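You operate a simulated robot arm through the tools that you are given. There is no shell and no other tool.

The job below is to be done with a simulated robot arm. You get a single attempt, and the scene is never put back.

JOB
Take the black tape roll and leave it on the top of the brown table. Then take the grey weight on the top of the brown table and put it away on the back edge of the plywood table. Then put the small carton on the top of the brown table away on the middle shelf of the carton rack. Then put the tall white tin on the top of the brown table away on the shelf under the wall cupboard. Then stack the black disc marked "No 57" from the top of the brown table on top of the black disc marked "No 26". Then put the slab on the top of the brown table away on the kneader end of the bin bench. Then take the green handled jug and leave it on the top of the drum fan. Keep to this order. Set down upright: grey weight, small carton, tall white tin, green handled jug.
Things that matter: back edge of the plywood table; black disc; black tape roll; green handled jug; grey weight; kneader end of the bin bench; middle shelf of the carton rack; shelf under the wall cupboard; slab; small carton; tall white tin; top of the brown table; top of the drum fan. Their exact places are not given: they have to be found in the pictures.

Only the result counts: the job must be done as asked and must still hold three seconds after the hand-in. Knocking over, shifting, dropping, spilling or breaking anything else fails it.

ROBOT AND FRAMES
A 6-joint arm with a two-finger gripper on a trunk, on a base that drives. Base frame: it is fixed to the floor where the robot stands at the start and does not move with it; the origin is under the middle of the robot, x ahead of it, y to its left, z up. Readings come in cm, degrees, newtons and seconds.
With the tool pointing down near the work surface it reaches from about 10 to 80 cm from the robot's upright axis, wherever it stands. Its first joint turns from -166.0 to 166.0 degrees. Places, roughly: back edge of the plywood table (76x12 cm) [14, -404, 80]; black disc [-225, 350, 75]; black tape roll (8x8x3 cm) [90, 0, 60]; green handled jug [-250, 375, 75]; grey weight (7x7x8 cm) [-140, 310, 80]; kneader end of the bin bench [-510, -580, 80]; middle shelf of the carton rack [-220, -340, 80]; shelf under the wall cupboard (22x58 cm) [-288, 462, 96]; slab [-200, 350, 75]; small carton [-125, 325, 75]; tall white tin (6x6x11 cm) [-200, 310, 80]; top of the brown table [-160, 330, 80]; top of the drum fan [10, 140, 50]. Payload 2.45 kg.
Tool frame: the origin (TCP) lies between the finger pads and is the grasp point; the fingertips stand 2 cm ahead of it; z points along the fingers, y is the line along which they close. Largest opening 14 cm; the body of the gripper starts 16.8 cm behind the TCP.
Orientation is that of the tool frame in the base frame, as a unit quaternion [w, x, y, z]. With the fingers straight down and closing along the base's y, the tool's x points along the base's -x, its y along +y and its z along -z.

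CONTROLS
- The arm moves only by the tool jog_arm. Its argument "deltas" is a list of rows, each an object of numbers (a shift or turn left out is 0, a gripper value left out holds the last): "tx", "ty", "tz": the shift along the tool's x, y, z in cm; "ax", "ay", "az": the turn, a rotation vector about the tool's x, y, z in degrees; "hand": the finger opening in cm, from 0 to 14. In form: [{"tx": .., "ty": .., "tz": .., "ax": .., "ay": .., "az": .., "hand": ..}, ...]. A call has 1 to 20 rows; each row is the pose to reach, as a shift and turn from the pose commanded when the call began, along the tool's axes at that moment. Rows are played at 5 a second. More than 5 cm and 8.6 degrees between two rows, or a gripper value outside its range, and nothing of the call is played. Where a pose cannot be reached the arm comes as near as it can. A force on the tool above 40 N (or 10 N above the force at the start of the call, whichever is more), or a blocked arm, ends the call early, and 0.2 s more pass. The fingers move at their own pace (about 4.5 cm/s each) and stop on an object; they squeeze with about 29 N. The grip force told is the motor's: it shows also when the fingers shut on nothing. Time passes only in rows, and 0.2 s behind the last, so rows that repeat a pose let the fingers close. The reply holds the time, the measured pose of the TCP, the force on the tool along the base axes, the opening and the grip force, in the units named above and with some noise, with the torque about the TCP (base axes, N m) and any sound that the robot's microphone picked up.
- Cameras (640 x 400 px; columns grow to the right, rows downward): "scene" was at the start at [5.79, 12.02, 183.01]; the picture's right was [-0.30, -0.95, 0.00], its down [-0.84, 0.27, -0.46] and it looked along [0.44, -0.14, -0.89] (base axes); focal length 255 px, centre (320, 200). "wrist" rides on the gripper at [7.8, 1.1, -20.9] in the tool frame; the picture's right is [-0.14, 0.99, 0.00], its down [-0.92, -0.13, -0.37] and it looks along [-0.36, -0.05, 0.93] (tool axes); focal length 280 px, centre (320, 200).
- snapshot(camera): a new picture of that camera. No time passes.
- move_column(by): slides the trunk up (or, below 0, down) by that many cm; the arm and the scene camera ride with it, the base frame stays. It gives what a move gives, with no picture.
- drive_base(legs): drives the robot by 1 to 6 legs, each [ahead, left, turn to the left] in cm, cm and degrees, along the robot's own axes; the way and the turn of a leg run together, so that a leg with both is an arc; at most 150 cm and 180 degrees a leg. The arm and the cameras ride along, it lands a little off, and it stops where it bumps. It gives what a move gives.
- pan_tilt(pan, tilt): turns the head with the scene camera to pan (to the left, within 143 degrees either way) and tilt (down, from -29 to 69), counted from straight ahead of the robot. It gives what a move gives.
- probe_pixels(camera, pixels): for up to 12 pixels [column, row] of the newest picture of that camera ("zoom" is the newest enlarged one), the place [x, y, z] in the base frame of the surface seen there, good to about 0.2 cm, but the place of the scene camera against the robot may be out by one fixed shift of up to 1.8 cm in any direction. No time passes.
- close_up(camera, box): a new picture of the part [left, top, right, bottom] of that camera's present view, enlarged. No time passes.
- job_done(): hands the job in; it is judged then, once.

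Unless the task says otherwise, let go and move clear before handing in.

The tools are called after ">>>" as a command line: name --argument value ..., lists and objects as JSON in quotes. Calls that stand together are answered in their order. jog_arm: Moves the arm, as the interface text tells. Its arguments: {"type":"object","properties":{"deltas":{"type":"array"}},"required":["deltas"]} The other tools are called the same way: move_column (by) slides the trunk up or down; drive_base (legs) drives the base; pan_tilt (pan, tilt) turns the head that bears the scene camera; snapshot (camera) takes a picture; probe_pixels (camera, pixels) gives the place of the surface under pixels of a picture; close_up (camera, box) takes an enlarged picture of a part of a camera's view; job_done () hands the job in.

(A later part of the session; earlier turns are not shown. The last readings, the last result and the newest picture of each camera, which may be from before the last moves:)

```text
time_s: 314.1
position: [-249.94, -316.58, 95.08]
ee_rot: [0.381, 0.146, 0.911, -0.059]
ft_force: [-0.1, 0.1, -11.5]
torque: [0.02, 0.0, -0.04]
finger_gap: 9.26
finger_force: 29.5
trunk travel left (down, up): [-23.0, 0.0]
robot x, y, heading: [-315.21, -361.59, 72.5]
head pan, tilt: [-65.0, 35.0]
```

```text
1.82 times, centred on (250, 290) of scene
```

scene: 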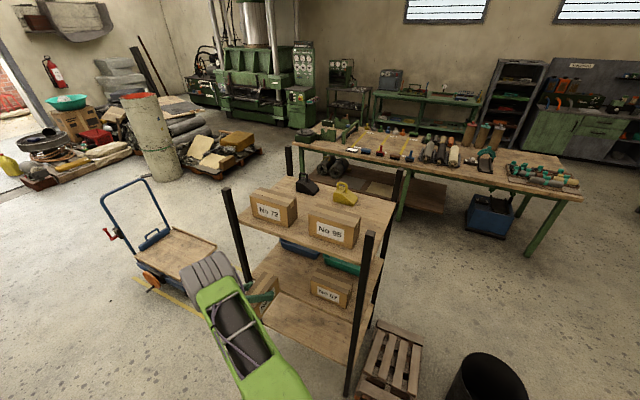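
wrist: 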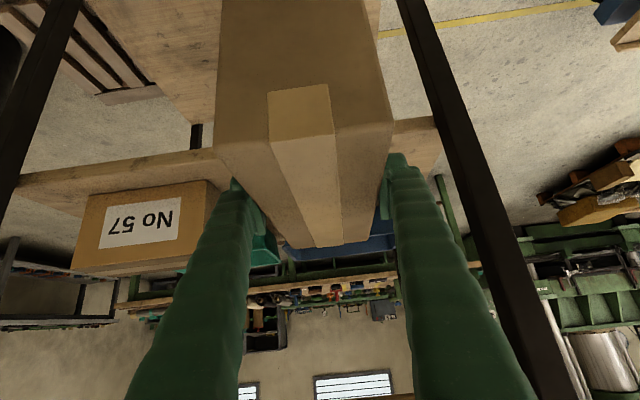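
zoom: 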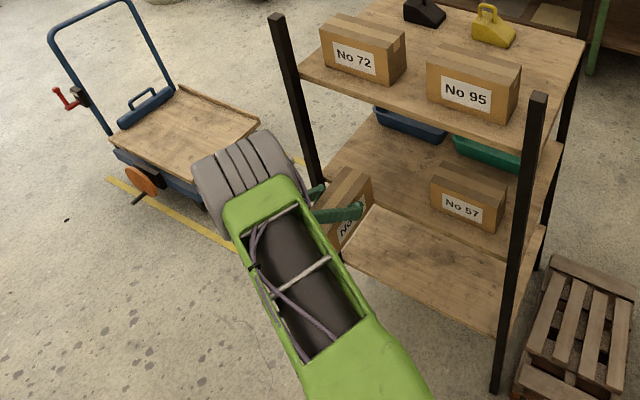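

The elbow is 50 cm west of the post and high, so there's room. I'll slide another 18 cm to the right.

>>> drive_base --legs '[[0, -18, 0]]'

>>> snapshot --camera "wrist"

>>> close_up --camera "scene" --box '[150, 150, 350, 380]'

```text
time_s: 316.3
position: [-232.38, -322.1, 94.98]
ee_rot: [0.381, 0.146, 0.911, -0.06]
ft_force: [1.0, -0.9, -10.7]
torque: [0.0, -0.02, 0.01]
finger_gap: 9.3
finger_force: 28.6
trunk travel left (down, up): [-23.0, 0.0]
robot x, y, heading: [-297.32, -366.74, 72.7]
head pan, tilt: [-65.0, 35.0]
```

```text
taken
```

wrist: 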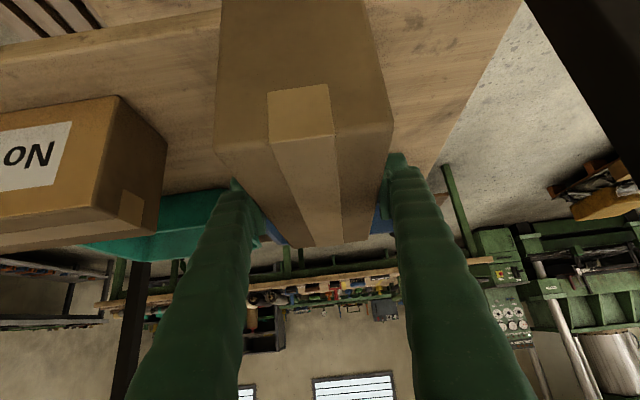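

```text
1.74 times, centred on (250, 265) of scene
```

zoom: 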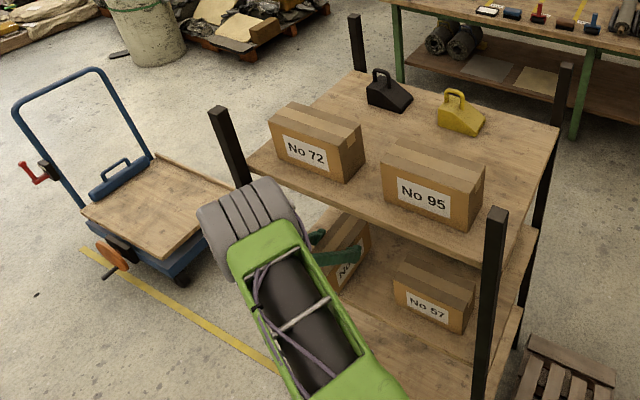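

The carton's centre is at 5 cm short of target. I'll probe the bins ahead of it to see how much further I can go.

>>> probe_pixels --camera "wrist" --pixels '[[268, 236], [283, 243], [383, 222], [380, 232], [215, 205], [200, 220], [150, 150], [105, 105], [165, 160], [430, 170], [480, 60], [190, 180]]'

```text
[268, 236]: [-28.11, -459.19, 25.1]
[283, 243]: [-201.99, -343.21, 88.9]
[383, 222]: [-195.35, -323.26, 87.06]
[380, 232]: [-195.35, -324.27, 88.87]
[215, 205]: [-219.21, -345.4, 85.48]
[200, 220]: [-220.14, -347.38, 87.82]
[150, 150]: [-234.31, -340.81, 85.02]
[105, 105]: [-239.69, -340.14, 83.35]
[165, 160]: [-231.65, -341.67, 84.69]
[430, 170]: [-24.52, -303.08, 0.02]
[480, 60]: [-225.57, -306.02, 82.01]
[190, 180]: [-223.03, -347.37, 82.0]
```

The blue bin's wall is near l≈101, so 5.4 cm more keeps a 4 cm gap. I'll advance with the arm, then lower onto the shelf slowly.

>>> jog_arm --deltas '[{"tx": -1.9, "tz": 1.92}, {"tx": -3.79, "tz": 3.84}, {"tx": -3.79, "tz": 3.84}]'

>>> snapshot --camera "wrist"

>>> probe_pixels --camera "wrist" --pixels '[[300, 145], [375, 140], [315, 235], [345, 240], [240, 150], [430, 60], [180, 150]]'

```text
time_s: 317.1
position: [-227.31, -323.8, 95.04]
ee_rot: [0.382, 0.146, 0.911, -0.06]
ft_force: [1.2, 0.0, -10.7]
torque: [0.01, 0.02, -0.01]
finger_gap: 9.32
finger_force: 29.0
trunk travel left (down, up): [-23.0, 0.0]
robot x, y, heading: [-298.1, -366.49, 72.3]
head pan, tilt: [-65.0, 35.0]
```

```text
taken
```

wrist: 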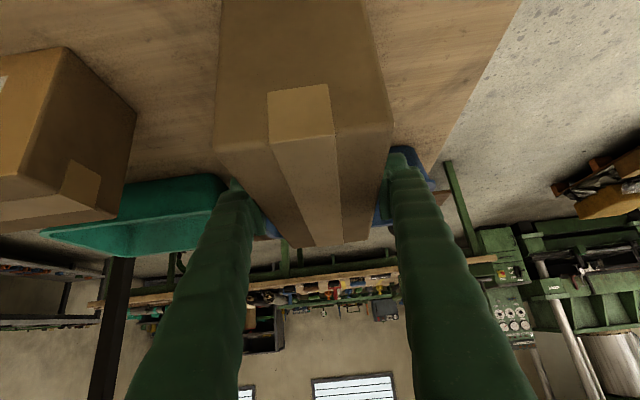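

```text
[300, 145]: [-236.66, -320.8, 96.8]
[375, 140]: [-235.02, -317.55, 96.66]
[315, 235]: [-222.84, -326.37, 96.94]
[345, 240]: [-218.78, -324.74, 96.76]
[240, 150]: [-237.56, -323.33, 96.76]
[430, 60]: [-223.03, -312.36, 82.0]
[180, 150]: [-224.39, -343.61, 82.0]
```

The carton is level with its top at 96.8; it needs to drop about 2.8 cm. I'll lower 2.4, then ease until contact.

>>> jog_arm --deltas '[{"tx": 0.85, "tz": 0.85}, {"tx": 1.7, "tz": 1.69}, {"tx": 1.85, "tz": 1.83}, {"tx": 1.99, "tz": 1.97}]'

>>> jog_arm --deltas '[{"tx": 0.1, "tz": 0.1}, {"tx": 0.2, "tz": 0.2}]'

```text
time_s: 318.1
position: [-227.24, -323.73, 92.35]
ee_rot: [0.383, 0.147, 0.91, -0.061]
ft_force: [-0.7, -1.2, -7.4]
torque: [-0.11, 0.31, 0.03]
finger_gap: 9.3
finger_force: 28.8
trunk travel left (down, up): [-23.0, 0.0]
robot x, y, heading: [-297.46, -366.6, 72.6]
head pan, tilt: [-65.0, 35.0]
```

```text
time_s: 318.7
position: [-227.34, -323.72, 92.41]
ee_rot: [0.384, 0.147, 0.91, -0.061]
ft_force: [1.0, -0.1, 9.8]
torque: [-0.67, 0.71, 0.01]
finger_gap: 9.27
finger_force: 29.4
trunk travel left (down, up): [-23.0, 0.0]
robot x, y, heading: [-297.5, -366.52, 72.7]
head pan, tilt: [-65.0, 35.0]
```

Contact made (force swung to +10 N). I'll open the fingers to 11.

>>> jog_arm --deltas '[{"hand": 9.8}, {"hand": 10.5}, {"hand": 11.2}, {"hand": 11.2}]'

>>> snapshot --camera "wrist"

>>> probe_pixels --camera "wrist" --pixels '[[300, 145], [375, 140], [315, 235], [345, 240], [240, 150]]'

```text
time_s: 319.7
position: [-227.4, -323.79, 92.12]
ee_rot: [0.381, 0.147, 0.911, -0.06]
ft_force: [0.0, 0.2, -0.5]
torque: [-0.02, 0.0, -0.03]
finger_gap: 11.19
finger_force: 0.0
trunk travel left (down, up): [-23.0, 0.0]
robot x, y, heading: [-297.74, -366.66, 72.3]
head pan, tilt: [-65.0, 35.0]
```

```text
taken
```

wrist: 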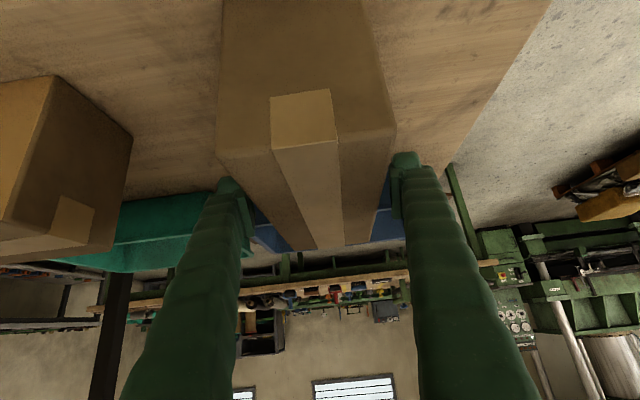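

```text
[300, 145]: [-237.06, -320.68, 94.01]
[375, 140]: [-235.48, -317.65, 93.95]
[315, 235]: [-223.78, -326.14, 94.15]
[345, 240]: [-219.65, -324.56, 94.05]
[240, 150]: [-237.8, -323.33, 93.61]
```

The carton stands flat on the middle shelf (top 94.0 = shelf + 12). I'll withdraw straight west by driving the base left 36 cm.

>>> drive_base --legs '[[0, 36, 0]]'

>>> snapshot --camera "scene"

>>> snapshot --camera "wrist"

```text
time_s: 323.4
position: [-261.74, -313.29, 92.12]
ee_rot: [0.381, 0.149, 0.91, -0.061]
ft_force: [-0.1, 0.3, -0.4]
torque: [-0.03, -0.03, -0.03]
finger_gap: 11.19
finger_force: 0.1
trunk travel left (down, up): [-23.0, 0.0]
robot x, y, heading: [-332.07, -356.07, 72.4]
head pan, tilt: [-65.0, 35.0]
```

```text
taken
```

scene: 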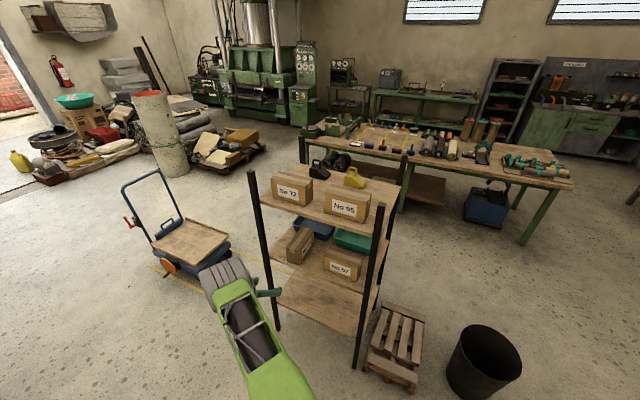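

```text
taken
```

wrist: 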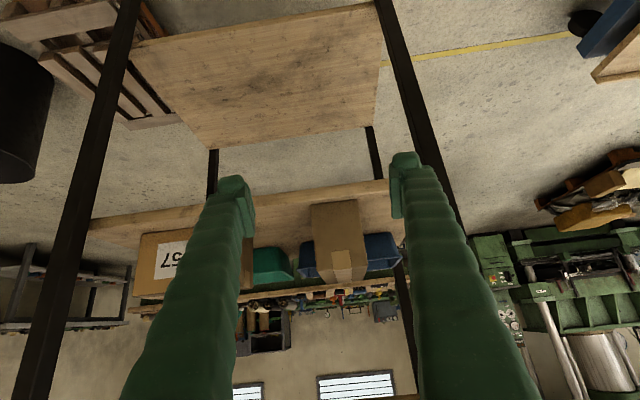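

The carton rests on the middle shelf. Now I'll bring the tool upright and back to the normal carrying pose in front of the robot.

>>> jog_arm --deltas '[{"ay": 7.6, "hand": 9}, {"ay": 15.2}, {"ay": 22.8}, {"ay": 30.4}, {"ay": 38}, {"ay": 45.5}]'

>>> jog_arm --deltas '[{"tx": 4.5, "ty": -1.46, "tz": -0.7, "az": -7.3}, {"tx": 9, "ty": -2.9, "tz": -1.4, "az": -14.6}, {"tx": 13.5, "ty": -4.4, "tz": -2, "az": -22}, {"tx": 18, "ty": -5.8, "tz": -2.7, "az": -29.3}, {"tx": 22.5, "ty": -7.3, "tz": -3.4, "az": -36.6}, {"tx": 27, "ty": -8.75, "tz": -4, "az": -44}, {"tx": 31.5, "ty": -10.2, "tz": -4.7, "az": -51.3}, {"tx": 36, "ty": -11.7, "tz": -5.4, "az": -58.6}, {"tx": 40.5, "ty": -13.1, "tz": -6, "az": -66}, {"tx": 45, "ty": -14.6, "tz": -6.7, "az": -73.3}, {"tx": 49.4, "ty": -16, "tz": -7.4, "az": -80.6}, {"tx": 53.9, "ty": -17.5, "tz": -8, "az": -88}]'

>>> pan_tilt --pan -20 --tilt 35

>>> snapshot --camera "scene"

```text
time_s: 324.9
position: [-261.63, -313.3, 91.96]
ee_rot: [-0.002, 0.16, 0.987, 0.002]
ft_force: [0.2, 0.1, -0.2]
torque: [-0.02, 0.08, 0.03]
finger_gap: 9.01
finger_force: 0.0
trunk travel left (down, up): [-23.0, 0.0]
robot x, y, heading: [-332.49, -355.43, 72.2]
head pan, tilt: [-65.0, 35.0]
```

```text
time_s: 327.4
position: [-318.45, -312.74, 100.08]
ee_rot: [0.001, -0.571, 0.821, 0.001]
ft_force: [-0.2, -0.4, -0.2]
torque: [0.02, -0.08, -0.01]
finger_gap: 9.02
finger_force: 0.1
trunk travel left (down, up): [-23.0, 0.0]
robot x, y, heading: [-332.25, -355.85, 72.1]
head pan, tilt: [-65.0, 35.0]
```

```text
time_s: 328.6
position: [-318.27, -312.8, 100.03]
ee_rot: [0.0, -0.569, 0.822, 0.001]
ft_force: [-0.1, -0.7, 0.5]
torque: [0.01, -0.01, -0.02]
finger_gap: 9.01
finger_force: 0.1
trunk travel left (down, up): [-23.0, 0.0]
robot x, y, heading: [-332.3, -355.87, 72.2]
head pan, tilt: [-20.0, 35.0]
```

```text
taken
```

scene: 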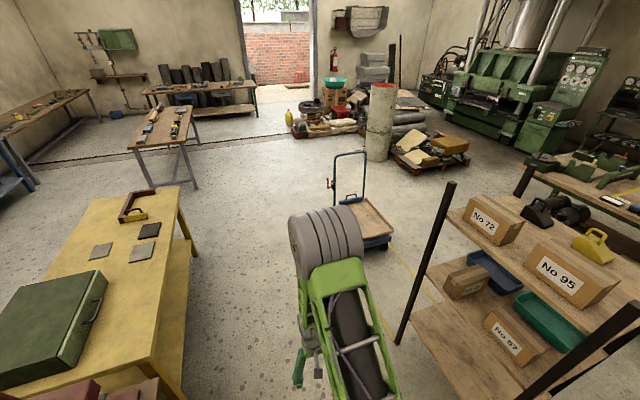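

The lane straight ahead (between the trolley and the yellow table, then past table 2) is clear. I'll drive straight north about 540 cm.

>>> drive_base --legs '[[140, 0, 0], [140, 0, 0], [140, 0, 0]]'

>>> pan_tilt --pan 20 --tilt 30

>>> snapshot --camera "scene"

```text
time_s: 348.9
position: [-196.13, 93.58, 99.95]
ee_rot: [0.0, -0.577, 0.817, 0.001]
ft_force: [0.0, 0.3, -0.3]
torque: [0.01, -0.01, -0.01]
finger_gap: 9.02
finger_force: 0.1
trunk travel left (down, up): [-23.0, 0.0]
robot x, y, heading: [-209.16, 50.1, 73.2]
head pan, tilt: [-20.0, 35.0]
```

```text
time_s: 350.0
position: [-195.92, 93.62, 100.1]
ee_rot: [0.0, -0.577, 0.817, 0.001]
ft_force: [0.6, 0.4, 0.3]
torque: [-0.01, 0.0, 0.0]
finger_gap: 9.0
finger_force: 0.1
trunk travel left (down, up): [-23.0, 0.0]
robot x, y, heading: [-209.18, 50.18, 73.4]
head pan, tilt: [20.0, 30.0]
```

```text
taken
```

scene: 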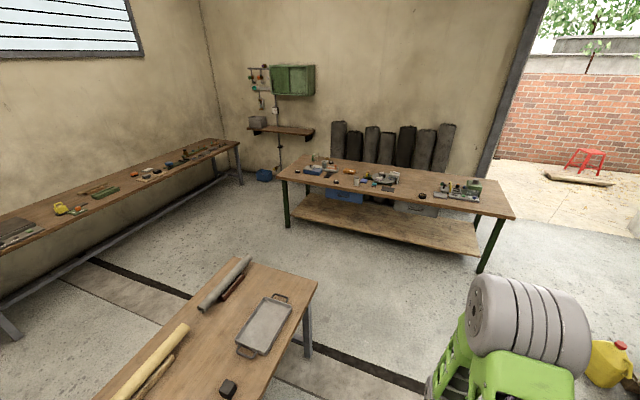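

I see the wall shelf (280,130) under the green cupboard (293,80), left behind the brown table. I'll zoom in and probe them and the free floor.

>>> close_up --camera "scene" --box '[210, 50, 370, 200]'

>>> probe_pixels --camera "scene" --pixels '[[248, 130], [312, 137], [272, 95], [313, 96], [290, 128], [264, 176], [240, 183], [278, 180], [236, 140], [288, 226], [316, 283], [330, 155]]'

```text
2.67 times, centred on (290, 125) of scene
```

zoom: 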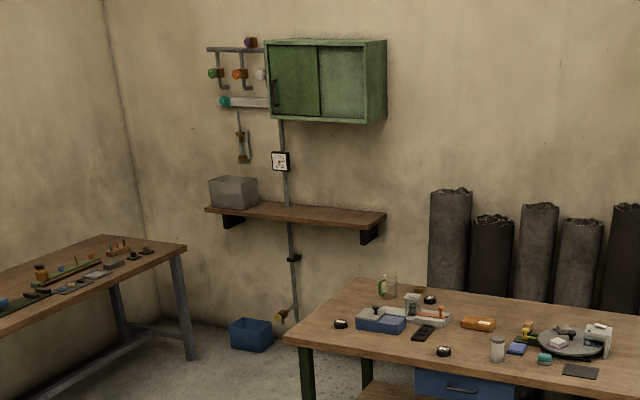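

```text
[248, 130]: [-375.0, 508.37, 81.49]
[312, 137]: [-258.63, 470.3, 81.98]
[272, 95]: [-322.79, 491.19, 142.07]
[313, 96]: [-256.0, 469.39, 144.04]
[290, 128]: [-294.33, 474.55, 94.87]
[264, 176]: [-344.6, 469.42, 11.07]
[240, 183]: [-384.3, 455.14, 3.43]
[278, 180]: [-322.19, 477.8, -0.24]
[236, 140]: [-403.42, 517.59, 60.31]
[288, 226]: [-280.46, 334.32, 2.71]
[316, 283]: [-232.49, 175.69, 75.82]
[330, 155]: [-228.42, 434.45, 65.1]
```

The shelf top is at z≈95 with the cupboard's bottom near 142, so a forward tilt of about 30° is best for the tin. I'll drive to stand 84 cm before the tin, rounding the corner of table 2.

>>> drive_base --legs '[[0, 0, -1.4], [110, 0, 0], [58, 0, 0], [0, 71, 0]]'

>>> move_column --by -15

>>> pan_tilt --pan 10 --tilt 35

>>> snapshot --camera "scene"

```text
time_s: 365.3
position: [-213.51, 276.02, 99.99]
ee_rot: [0.0, -0.569, 0.822, 0.001]
ft_force: [0.6, 0.7, 0.4]
torque: [0.03, -0.04, -0.01]
finger_gap: 8.98
finger_force: 0.0
trunk travel left (down, up): [-23.0, 0.0]
robot x, y, heading: [-227.18, 232.76, 72.3]
head pan, tilt: [20.0, 30.0]
```

```text
time_s: 367.1
position: [-213.52, 276.06, 84.99]
ee_rot: [0.0, -0.569, 0.822, 0.002]
ft_force: [0.1, 0.2, -0.1]
torque: [-0.02, -0.02, 0.02]
finger_gap: 9.0
finger_force: 0.1
trunk travel left (down, up): [-8.0, 15.0]
robot x, y, heading: [-227.63, 233.04, 72.4]
head pan, tilt: [20.0, 30.0]
```

```text
time_s: 367.8
position: [-213.43, 276.06, 84.98]
ee_rot: [0.0, -0.569, 0.822, 0.0]
ft_force: [0.6, -0.9, 0.7]
torque: [-0.02, 0.01, 0.02]
finger_gap: 8.99
finger_force: 0.0
trunk travel left (down, up): [-8.0, 15.0]
robot x, y, heading: [-227.85, 233.03, 72.1]
head pan, tilt: [10.0, 35.0]
```

```text
taken
```

scene: 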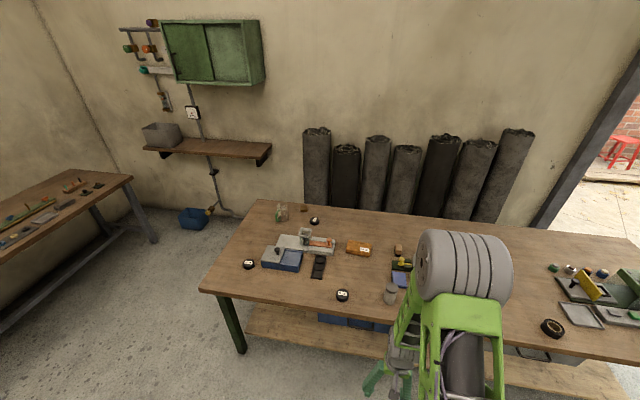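

The tin is at (390,293). I'll zoom in on the tin and on the shelf/cupboard, and probe.

>>> close_up --camera "scene" --box '[370, 270, 410, 310]'

>>> probe_pixels --camera "scene" --pixels '[[391, 287], [391, 300], [148, 149], [258, 158], [268, 145], [200, 148], [215, 84], [264, 82], [178, 78], [162, 26], [238, 150], [226, 158]]'

>>> snapshot --camera "wrist"

```text
10.00 times, centred on (390, 290) of scene
```

zoom: 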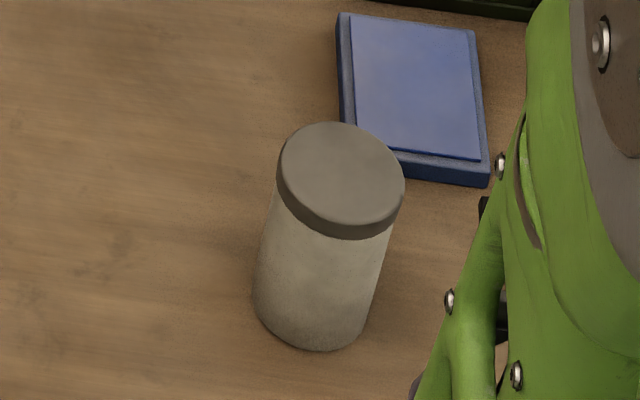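

```text
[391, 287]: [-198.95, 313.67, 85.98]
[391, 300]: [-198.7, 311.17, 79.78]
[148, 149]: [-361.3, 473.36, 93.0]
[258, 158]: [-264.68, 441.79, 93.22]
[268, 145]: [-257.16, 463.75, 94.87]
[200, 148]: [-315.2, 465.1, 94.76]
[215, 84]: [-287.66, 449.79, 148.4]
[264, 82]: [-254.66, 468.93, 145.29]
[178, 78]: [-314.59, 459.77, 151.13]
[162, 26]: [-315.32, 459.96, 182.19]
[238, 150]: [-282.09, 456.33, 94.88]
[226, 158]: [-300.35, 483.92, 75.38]
```

```text
taken
```

wrist: 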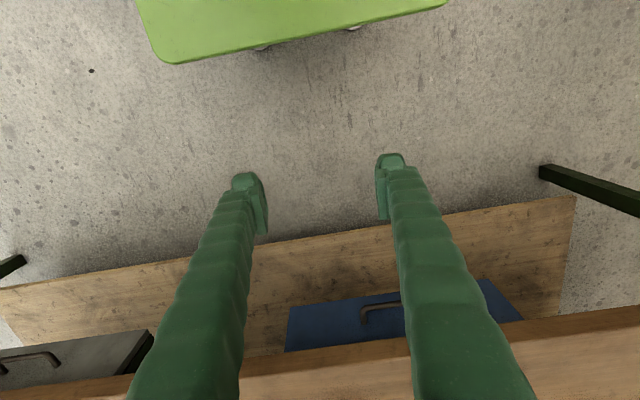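

The tin's top is near (-199,313), z≈87; the shelf spans far enough and the cupboard bottom is at 148. I'll extend 20 cm, rise 10 and tilt 30° forward to view the tin with the wrist camera.

>>> jog_arm --deltas '[{"tx": -4, "tz": -2, "ay": -2}, {"tx": -8, "tz": -4, "ay": -5}, {"tx": -12, "tz": -6, "ay": -10}, {"tx": -16, "tz": -8, "ay": -16}, {"tx": -20, "tz": -10, "ay": -23}, {"tx": -20, "tz": -10, "ay": -30}]'

>>> snapshot --camera "wrist"

```text
time_s: 369.2
position: [-207.94, 294.7, 94.78]
ee_rot: [0.168, -0.558, 0.8, 0.145]
ft_force: [0.3, -0.1, -0.2]
torque: [-0.02, -0.02, 0.01]
finger_gap: 9.0
finger_force: 0.1
out of reach, approached as far as the arm can: row 5, 6
trunk travel left (down, up): [-8.0, 15.0]
robot x, y, heading: [-227.45, 232.97, 72.3]
head pan, tilt: [10.0, 35.0]
```

```text
taken
```

wrist: 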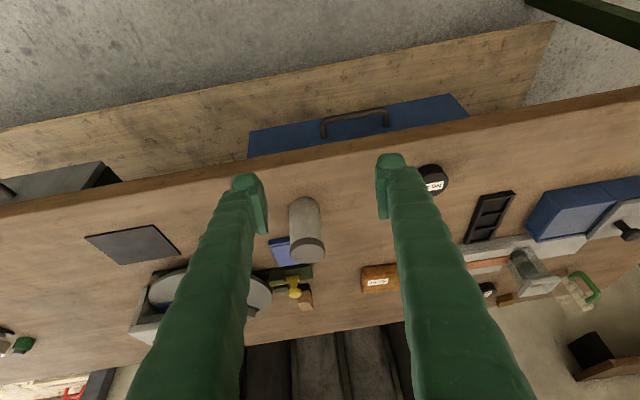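

The tin is at (306,230) between the fingers. I'll probe it; the tilt fell slightly short at this radius, which I'll correct farther out.

>>> probe_pixels --camera "wrist" --pixels '[[309, 252], [296, 250], [322, 248], [308, 240], [310, 262], [305, 200], [292, 215], [320, 213], [430, 180], [280, 245]]'

```text
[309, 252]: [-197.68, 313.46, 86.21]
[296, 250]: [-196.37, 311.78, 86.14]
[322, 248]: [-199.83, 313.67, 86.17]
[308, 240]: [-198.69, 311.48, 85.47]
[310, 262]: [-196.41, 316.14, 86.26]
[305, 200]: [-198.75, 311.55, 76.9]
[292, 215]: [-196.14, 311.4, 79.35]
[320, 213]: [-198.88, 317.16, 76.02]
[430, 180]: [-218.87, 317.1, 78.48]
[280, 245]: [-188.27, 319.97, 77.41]
```

The tin is 10.2 cm tall (top 86.2), centre about (-197.7,313.7). I'll move above it with the full 30° tilt.

>>> jog_arm --deltas '[{"tx": -3.7, "ty": -0.7, "tz": 2.1, "hand": 10}, {"tx": -7.4, "ty": -1.3, "tz": 4.3}, {"tx": -11.1, "ty": -2, "tz": 6.4, "ax": 0.9, "ay": -1.5, "az": -0.1}, {"tx": -14.8, "ty": -2.6, "tz": 8.6, "ax": 1.8, "ay": -3, "az": -0.2}, {"tx": -18.5, "ty": -3.3, "tz": 10.7, "ax": 2.7, "ay": -4.5, "az": -0.3}, {"tx": -18.5, "ty": -3.3, "tz": 10.7, "ax": 2.7, "ay": -4.5, "az": -0.3}]'

>>> snapshot --camera "wrist"

```text
time_s: 370.6
position: [-197.67, 313.47, 95.13]
ee_rot: [0.252, -0.541, 0.784, 0.171]
ft_force: [0.1, 0.4, -0.8]
torque: [0.04, 0.0, 0.0]
finger_gap: 9.99
finger_force: 0.1
out of reach, approached as far as the arm can: row 2, 4, 5
trunk travel left (down, up): [-8.0, 15.0]
robot x, y, heading: [-227.19, 232.69, 72.2]
head pan, tilt: [10.0, 35.0]
```

```text
taken
```

wrist: 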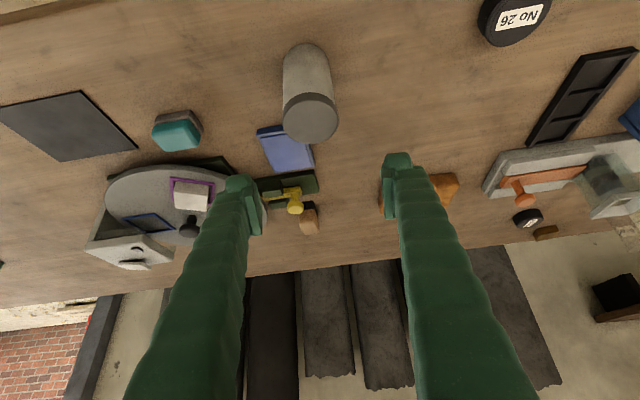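

The pose is good (tilt 35°, level, yaw 69°). I'll re-measure the tin from here: lid around (309,118).

>>> probe_pixels --camera "wrist" --pixels '[[309, 118], [285, 117], [333, 112], [308, 98], [310, 138], [302, 52], [288, 75], [327, 72], [300, 150], [275, 135]]'

```text
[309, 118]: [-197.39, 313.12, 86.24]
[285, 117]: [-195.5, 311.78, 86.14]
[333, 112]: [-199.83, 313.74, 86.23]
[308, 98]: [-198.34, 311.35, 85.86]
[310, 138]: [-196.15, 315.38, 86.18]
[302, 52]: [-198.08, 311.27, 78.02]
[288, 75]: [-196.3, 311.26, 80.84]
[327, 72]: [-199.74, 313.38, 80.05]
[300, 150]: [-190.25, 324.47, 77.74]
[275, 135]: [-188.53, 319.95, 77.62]
```

Tin centre (-197.4,313.2), diameter ≈5. I'll descend vertically to TCP z≈81.5 and grip it.

>>> jog_arm --deltas '[{"tx": 2.0, "ty": -0.3, "tz": 2.8}, {"tx": 4.0, "ty": -0.3, "tz": 5.6}, {"tx": 6.0, "ty": -0.3, "tz": 8.4}, {"tx": 7.9, "ty": -0.3, "tz": 11.1}, {"tx": 7.9, "ty": -0.3, "tz": 11.1}]'

>>> snapshot --camera "wrist"

```text
time_s: 371.8
position: [-197.94, 312.35, 79.22]
ee_rot: [0.214, -0.55, 0.794, 0.146]
ft_force: [0.5, -1.0, -0.5]
torque: [-0.02, -0.03, -0.01]
finger_gap: 10.01
finger_force: 0.2
out of reach, approached as far as the arm can: row 1
trunk travel left (down, up): [-8.0, 15.0]
robot x, y, heading: [-227.61, 233.18, 72.2]
head pan, tilt: [10.0, 35.0]
```

```text
taken
```

wrist: 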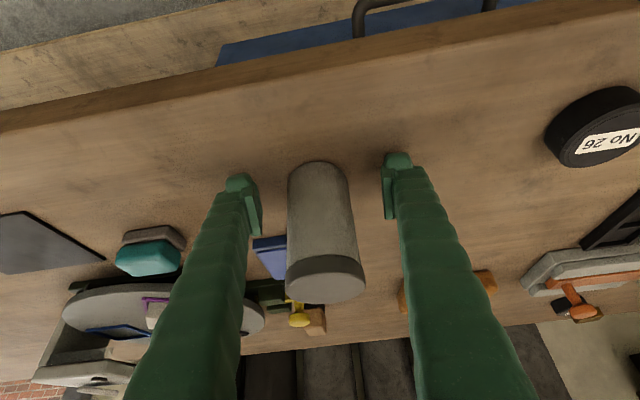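

The tool settled at tilt 30°, z=79.2, straddling the tin. I'll rise 2 cm, move 0.9 ahead to centre it, and close.

>>> jog_arm --deltas '[{"tx": -1.78, "tz": -1.28}, {"tx": -1.78, "tz": -1.28}]'

>>> jog_arm --deltas '[{"hand": 8}, {"hand": 6}, {"hand": 4}, {"hand": 3.5}, {"hand": 3.5}, {"hand": 3.5}, {"hand": 3.5}]'

>>> snapshot --camera "wrist"

```text
time_s: 372.4
position: [-197.74, 313.04, 81.2]
ee_rot: [0.213, -0.55, 0.794, 0.148]
ft_force: [-0.4, -0.1, -1.0]
torque: [-0.03, 0.01, 0.01]
finger_gap: 10.0
finger_force: 0.1
trunk travel left (down, up): [-8.0, 15.0]
robot x, y, heading: [-227.69, 233.02, 72.0]
head pan, tilt: [10.0, 35.0]
```

```text
time_s: 374.0
position: [-197.72, 313.18, 81.31]
ee_rot: [0.213, -0.55, 0.794, 0.148]
ft_force: [2.2, -0.7, -0.1]
torque: [0.04, -0.05, -0.01]
finger_gap: 5.43
finger_force: 28.6
trunk travel left (down, up): [-8.0, 15.0]
robot x, y, heading: [-227.98, 232.99, 72.2]
head pan, tilt: [10.0, 35.0]
```

```text
taken
```

wrist: 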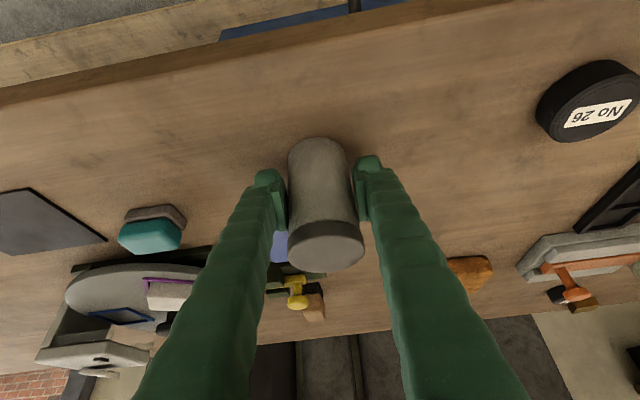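

The tin is gripped at 5.43 cm. I'll lift it with the trunk (15 cm) and check it.

>>> move_column --by 15

>>> snapshot --camera "wrist"

>>> probe_pixels --camera "wrist" --pixels '[[325, 245], [300, 245], [350, 240], [325, 228], [325, 262], [310, 150], [300, 180], [340, 175]]'

```text
time_s: 375.7
position: [-197.79, 313.15, 96.28]
ee_rot: [0.213, -0.55, 0.795, 0.147]
ft_force: [0.6, -0.1, -3.6]
torque: [-0.01, 0.0, -0.01]
finger_gap: 5.44
finger_force: 28.8
trunk travel left (down, up): [-23.0, 0.0]
robot x, y, heading: [-227.6, 232.73, 72.1]
head pan, tilt: [10.0, 35.0]
```

```text
taken
```

wrist: 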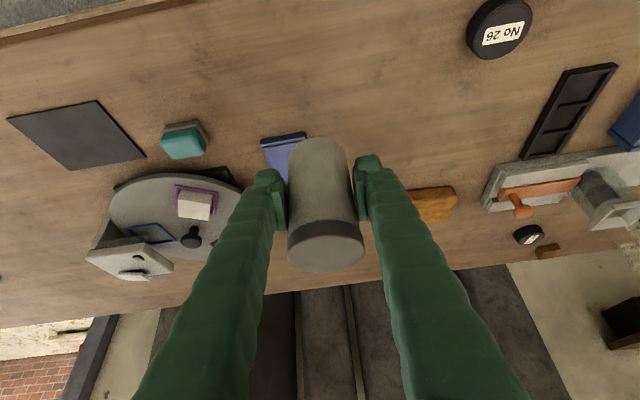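

```text
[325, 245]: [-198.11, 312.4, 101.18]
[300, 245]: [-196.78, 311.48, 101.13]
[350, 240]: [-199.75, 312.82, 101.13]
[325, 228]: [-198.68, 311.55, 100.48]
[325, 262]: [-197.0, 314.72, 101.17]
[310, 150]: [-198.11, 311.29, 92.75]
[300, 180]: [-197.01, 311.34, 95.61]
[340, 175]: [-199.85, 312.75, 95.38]
```

The tin is upright (0.36 kg), bottom 5.3 below the TCP. I'll raise it 8 cm, back off a little and move left past the table's end, keeping it high.

>>> jog_arm --deltas '[{"tx": -2, "tz": -3.46}, {"tx": -4, "tz": -6.93}, {"tx": -4, "tz": -6.93}]'

>>> drive_base --legs '[[-10, 0, 0], [0, 66, 0], [0, 65, 0]]'

>>> pan_tilt --pan 0 --tilt 35

>>> snapshot --camera "scene"

>>> snapshot --camera "wrist"

```text
time_s: 376.5
position: [-197.56, 313.13, 104.03]
ee_rot: [0.212, -0.55, 0.794, 0.147]
ft_force: [-0.2, 0.4, -2.4]
torque: [-0.05, -0.02, -0.04]
finger_gap: 5.45
finger_force: 29.0
trunk travel left (down, up): [-23.0, 0.0]
robot x, y, heading: [-227.14, 233.1, 72.4]
head pan, tilt: [10.0, 35.0]
```

```text
time_s: 389.3
position: [-324.22, 343.81, 104.09]
ee_rot: [0.213, -0.546, 0.797, 0.147]
ft_force: [0.1, -0.4, -3.1]
torque: [-0.03, 0.01, 0.01]
finger_gap: 5.43
finger_force: 28.7
trunk travel left (down, up): [-23.0, 0.0]
robot x, y, heading: [-354.85, 263.81, 71.5]
head pan, tilt: [10.0, 35.0]
```

```text
time_s: 390.0
position: [-324.33, 343.73, 104.06]
ee_rot: [0.214, -0.546, 0.797, 0.146]
ft_force: [0.2, -0.3, -3.8]
torque: [-0.03, -0.01, 0.01]
finger_gap: 5.43
finger_force: 28.3
trunk travel left (down, up): [-23.0, 0.0]
robot x, y, heading: [-354.97, 264.02, 71.5]
head pan, tilt: [0.0, 35.0]
```

```text
taken
```

scene: 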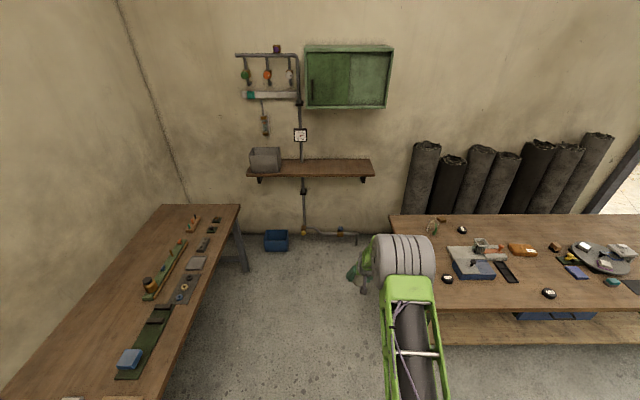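

```text
taken
```

wrist: 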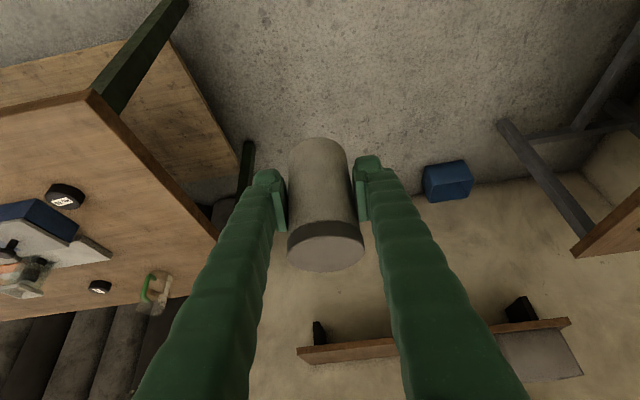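

The lane to the shelf is clear between the left bench and the table's end. I'll drive 105 cm ahead and re-measure the shelf with the wrist camera.

>>> drive_base --legs '[[60, 0, 0.4], [45, 0, 0]]'

>>> snapshot --camera "wrist"

>>> pan_tilt --pan 0 --tilt 25

>>> snapshot --camera "scene"

```text
time_s: 395.7
position: [-294.74, 444.4, 103.85]
ee_rot: [0.211, -0.556, 0.79, 0.148]
ft_force: [-0.6, 0.9, -4.4]
torque: [-0.02, 0.02, -0.01]
finger_gap: 5.43
finger_force: 29.4
trunk travel left (down, up): [-23.0, 0.0]
robot x, y, heading: [-323.66, 363.64, 72.9]
head pan, tilt: [0.0, 35.0]
```

```text
taken
```

wrist: 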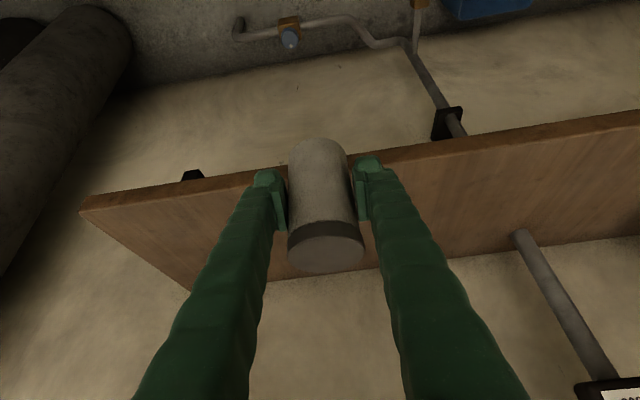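

```text
time_s: 396.4
position: [-294.74, 444.34, 104.04]
ee_rot: [0.211, -0.555, 0.791, 0.149]
ft_force: [0.0, 0.4, -3.0]
torque: [-0.06, 0.02, 0.01]
finger_gap: 5.43
finger_force: 29.2
trunk travel left (down, up): [-23.0, 0.0]
robot x, y, heading: [-323.97, 363.76, 72.8]
head pan, tilt: [0.0, 25.0]
```

```text
taken
```

scene: 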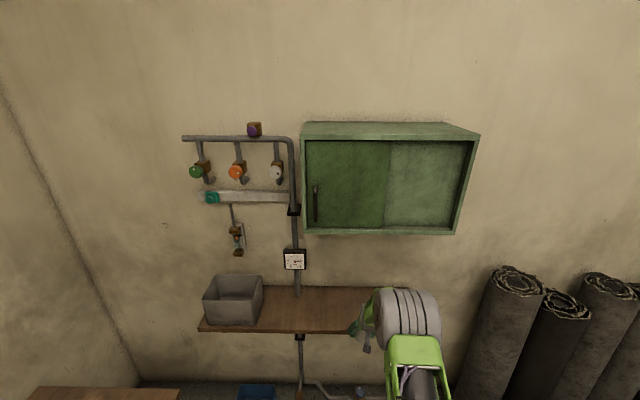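

>>> probe_pixels --camera "wrist" --pixels '[[85, 210], [200, 200], [240, 280], [150, 230], [430, 180], [500, 220], [400, 160], [560, 140], [190, 285], [520, 240], [375, 185]]'

>>> probe_pixels --camera "scene" --pixels '[[305, 234], [453, 234], [400, 300], [385, 330], [430, 310], [300, 220], [470, 135], [410, 330]]'

```text
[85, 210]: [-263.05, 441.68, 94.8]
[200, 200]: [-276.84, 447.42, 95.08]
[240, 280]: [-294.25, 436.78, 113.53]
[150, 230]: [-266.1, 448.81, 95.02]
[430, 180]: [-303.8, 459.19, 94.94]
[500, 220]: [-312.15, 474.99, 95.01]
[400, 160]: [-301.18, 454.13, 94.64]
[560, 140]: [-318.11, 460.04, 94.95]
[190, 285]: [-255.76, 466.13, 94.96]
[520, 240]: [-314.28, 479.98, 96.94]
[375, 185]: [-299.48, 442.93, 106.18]
```

```text
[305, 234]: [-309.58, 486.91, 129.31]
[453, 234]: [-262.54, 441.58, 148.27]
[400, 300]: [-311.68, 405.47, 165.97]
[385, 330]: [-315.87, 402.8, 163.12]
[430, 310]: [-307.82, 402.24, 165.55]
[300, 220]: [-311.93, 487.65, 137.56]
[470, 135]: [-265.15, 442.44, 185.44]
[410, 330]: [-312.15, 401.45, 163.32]
```

Shelf top is 95.0, front edge at n≈337.8. The tin needs 18 cm more; I'll drive that, then check its position over the shelf.

>>> drive_base --legs '[[18, 0, -0.8]]'

>>> snapshot --camera "wrist"

>>> snapshot --camera "scene"

```text
time_s: 397.9
position: [-287.75, 460.94, 103.95]
ee_rot: [0.212, -0.548, 0.795, 0.147]
ft_force: [0.0, 0.1, -3.0]
torque: [-0.09, 0.03, 0.03]
finger_gap: 5.43
finger_force: 29.0
trunk travel left (down, up): [-23.0, 0.0]
robot x, y, heading: [-318.42, 380.55, 72.0]
head pan, tilt: [0.0, 25.0]
```

```text
taken
```

wrist: 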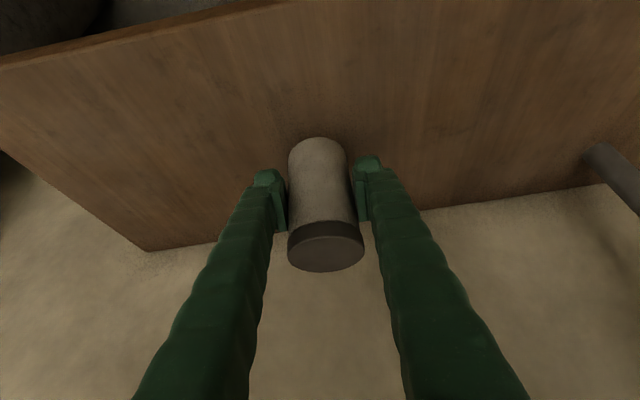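

```text
taken
```

scene: 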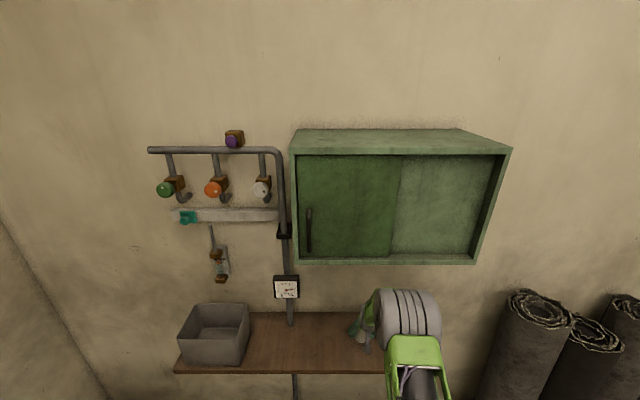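

The tin is centred over the shelf (l=416.7, n=348.4). I'll check it's upright, then lower 3.3 cm.

>>> probe_pixels --camera "wrist" --pixels '[[325, 250], [300, 245], [350, 240], [325, 265], [200, 150], [450, 120]]'

>>> jog_arm --deltas '[{"tx": 0.8, "tz": 1.4}, {"tx": 1.5, "tz": 2.6}, {"tx": 1.65, "tz": 2.86}]'

>>> jog_arm --deltas '[{"tx": 0.1, "tz": 0.17}, {"tx": 0.2, "tz": 0.35}]'

```text
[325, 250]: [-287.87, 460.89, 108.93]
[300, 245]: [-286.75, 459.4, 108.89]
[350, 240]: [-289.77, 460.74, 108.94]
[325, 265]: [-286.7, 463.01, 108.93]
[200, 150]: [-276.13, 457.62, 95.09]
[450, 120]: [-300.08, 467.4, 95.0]
```

```text
time_s: 398.7
position: [-287.75, 460.89, 100.6]
ee_rot: [0.212, -0.548, 0.796, 0.146]
ft_force: [0.2, -0.7, -3.2]
torque: [0.0, -0.01, -0.04]
finger_gap: 5.45
finger_force: 28.8
trunk travel left (down, up): [-23.0, 0.0]
robot x, y, heading: [-318.28, 381.01, 72.0]
head pan, tilt: [0.0, 25.0]
```

```text
time_s: 399.3
position: [-287.59, 460.87, 100.27]
ee_rot: [0.212, -0.548, 0.796, 0.146]
ft_force: [-0.4, -0.2, -3.0]
torque: [-0.01, 0.0, 0.01]
finger_gap: 5.44
finger_force: 28.6
trunk travel left (down, up): [-23.0, 0.0]
robot x, y, heading: [-317.92, 381.05, 72.2]
head pan, tilt: [0.0, 25.0]
```

No contact yet; the bottom should be within 0.1 cm. I'll go down a bit more until force shows.

>>> jog_arm --deltas '[{"tx": 0.05, "tz": 0.1}, {"tx": 0.1, "tz": 0.17}, {"tx": 0.15, "tz": 0.26}]'

```text
time_s: 400.1
position: [-287.67, 460.92, 100.32]
ee_rot: [0.214, -0.548, 0.795, 0.148]
ft_force: [-0.9, -5.6, 12.3]
torque: [0.25, -0.02, 0.01]
finger_gap: 5.45
finger_force: 29.1
trunk travel left (down, up): [-23.0, 0.0]
robot x, y, heading: [-318.15, 380.8, 71.7]
head pan, tilt: [0.0, 25.0]
```

Contact (12 N). I'll open, then back straight off along the tool's level direction.

>>> jog_arm --deltas '[{"hand": 6.2}, {"hand": 7.5}, {"hand": 9}, {"hand": 9}]'

>>> snapshot --camera "wrist"

>>> probe_pixels --camera "wrist" --pixels '[[325, 250], [305, 245], [345, 240], [325, 265]]'

```text
time_s: 401.1
position: [-287.63, 460.91, 100.02]
ee_rot: [0.213, -0.547, 0.796, 0.146]
ft_force: [0.5, 0.8, 0.3]
torque: [0.03, -0.01, -0.02]
finger_gap: 9.01
finger_force: 0.0
trunk travel left (down, up): [-23.0, 0.0]
robot x, y, heading: [-318.14, 380.81, 71.9]
head pan, tilt: [0.0, 25.0]
```

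```text
taken
```

wrist: 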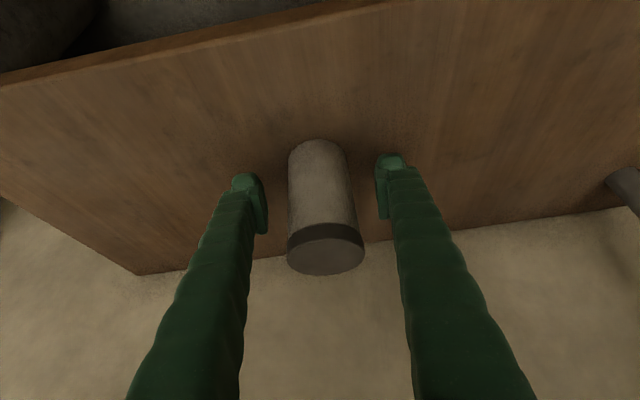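

```text
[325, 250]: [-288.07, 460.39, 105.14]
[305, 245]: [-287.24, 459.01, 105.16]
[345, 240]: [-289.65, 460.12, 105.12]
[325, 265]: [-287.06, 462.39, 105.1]
```

The tin stands level on the shelf (top 105.1). I'll back straight away, then move toward the discs.

>>> drive_base --legs '[[-60, 0, 0], [-55, 0, 0], [0, -89, 0]]'

>>> snapshot --camera "scene"

>>> pan_tilt --pan 10 --tilt 45

>>> snapshot --camera "scene"

>>> snapshot --camera "wrist"

```text
time_s: 415.1
position: [-240.07, 324.12, 99.98]
ee_rot: [0.212, -0.552, 0.793, 0.148]
ft_force: [0.7, -0.1, -0.9]
torque: [0.02, 0.01, 0.01]
finger_gap: 9.0
finger_force: 0.0
trunk travel left (down, up): [-23.0, 0.0]
robot x, y, heading: [-269.57, 243.59, 72.8]
head pan, tilt: [0.0, 25.0]
```

```text
taken
```

scene: 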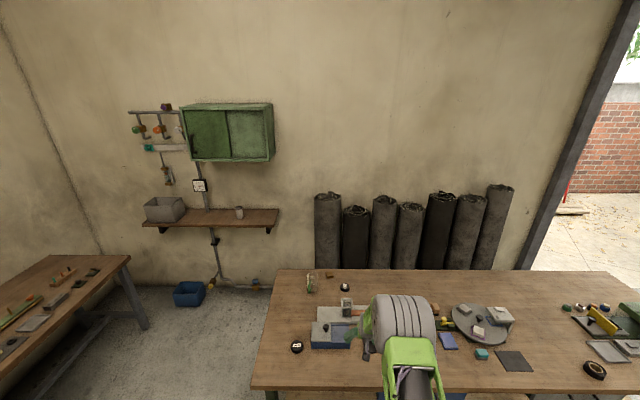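

```text
time_s: 415.9
position: [-239.87, 324.14, 99.94]
ee_rot: [0.213, -0.552, 0.792, 0.148]
ft_force: [-0.1, -0.3, 0.1]
torque: [0.0, 0.02, 0.01]
finger_gap: 9.0
finger_force: 0.0
trunk travel left (down, up): [-23.0, 0.0]
robot x, y, heading: [-269.55, 243.55, 72.6]
head pan, tilt: [10.0, 45.0]
```

```text
taken
```

scene: 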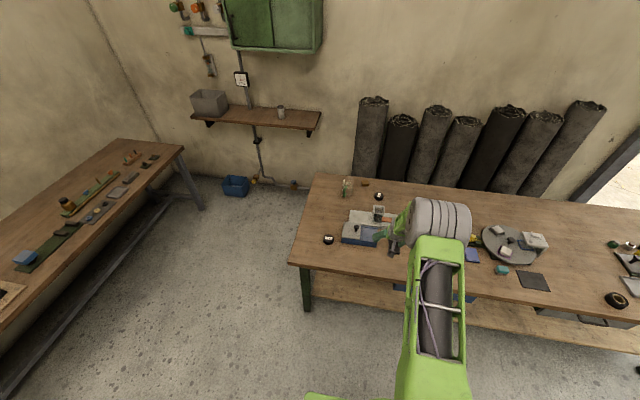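

```text
taken
```

wrist: 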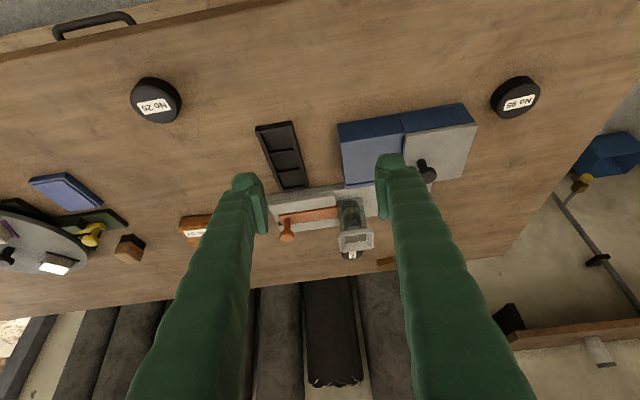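

Disc No 26 is at (156,103) and No 57 is just beyond the hopper at (350,253). I'll square up and drive 58 cm ahead so that No 57 comes within vertical reach.

>>> drive_base --legs '[[0, 0, -0.8], [45, 0, 0], [12, 0, 0]]'

>>> snapshot --camera "wrist"

```text
time_s: 419.8
position: [-220.64, 378.75, 99.75]
ee_rot: [0.213, -0.546, 0.797, 0.146]
ft_force: [-0.1, 0.3, -0.4]
torque: [-0.04, 0.02, -0.02]
finger_gap: 9.0
finger_force: 0.1
trunk travel left (down, up): [-23.0, 0.0]
robot x, y, heading: [-250.92, 298.77, 71.8]
head pan, tilt: [10.0, 45.0]
```

```text
taken
```

wrist: 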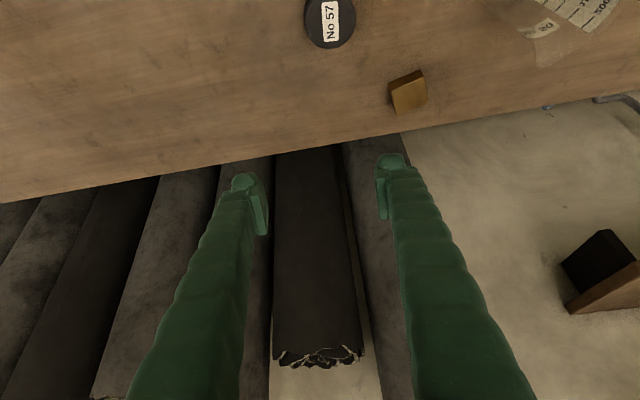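

No 57 is visible at (330,22). I'll probe it, then bring the tool vertical above it.

>>> probe_pixels --camera "wrist" --pixels '[[308, 15], [352, 12], [330, 40], [330, 5], [330, 22], [407, 85], [580, 10]]'

>>> jog_arm --deltas '[{"tx": 1.5, "tz": -0.9, "ay": 6, "hand": 11}, {"tx": 3, "tz": -1.7, "ay": 12}, {"tx": 4.5, "tz": -2.6, "ay": 18}, {"tx": 6, "tz": -3.5, "ay": 24}, {"tx": 7, "tz": -4, "ay": 30}]'

>>> snapshot --camera "wrist"

```text
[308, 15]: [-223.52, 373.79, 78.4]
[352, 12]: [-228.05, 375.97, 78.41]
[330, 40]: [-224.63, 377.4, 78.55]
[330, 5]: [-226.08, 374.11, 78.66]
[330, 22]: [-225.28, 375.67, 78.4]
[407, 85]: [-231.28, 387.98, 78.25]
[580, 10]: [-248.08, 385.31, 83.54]
```

```text
time_s: 421.0
position: [-223.48, 371.1, 99.93]
ee_rot: [-0.002, -0.567, 0.824, -0.001]
ft_force: [0.6, 0.3, -0.3]
torque: [-0.04, 0.01, 0.01]
finger_gap: 11.04
finger_force: 0.0
trunk travel left (down, up): [-23.0, 0.0]
robot x, y, heading: [-251.4, 298.73, 71.8]
head pan, tilt: [10.0, 45.0]
```

```text
taken
```

wrist: 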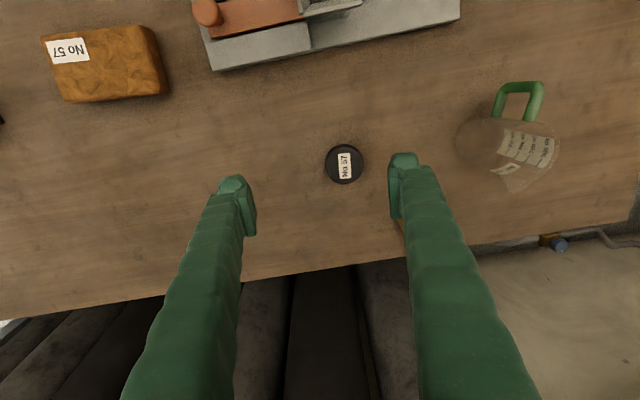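

The disc (343,163), jug (515,140) and slab (105,62) are all in view. I'll zoom on the disc and probe its rim.

>>> close_up --camera "wrist" --box '[304, 138, 384, 188]'

```text
8.00 times, centred on (344, 163) of wrist
```

zoom: 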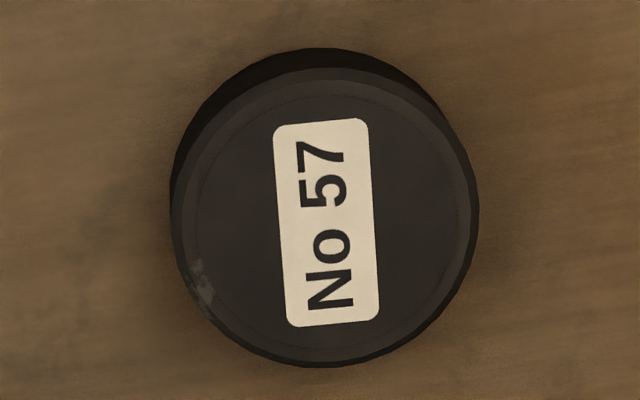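

>>> probe_pixels --camera "zoom" --pixels '[[182, 225], [470, 210], [325, 360], [325, 80], [326, 218], [220, 320], [430, 320], [150, 220]]'

```text
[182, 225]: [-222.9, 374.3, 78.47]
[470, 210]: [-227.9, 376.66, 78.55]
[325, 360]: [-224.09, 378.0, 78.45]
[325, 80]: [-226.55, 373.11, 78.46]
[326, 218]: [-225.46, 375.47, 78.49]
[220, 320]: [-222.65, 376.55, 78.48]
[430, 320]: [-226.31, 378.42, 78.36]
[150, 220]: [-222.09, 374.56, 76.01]
```

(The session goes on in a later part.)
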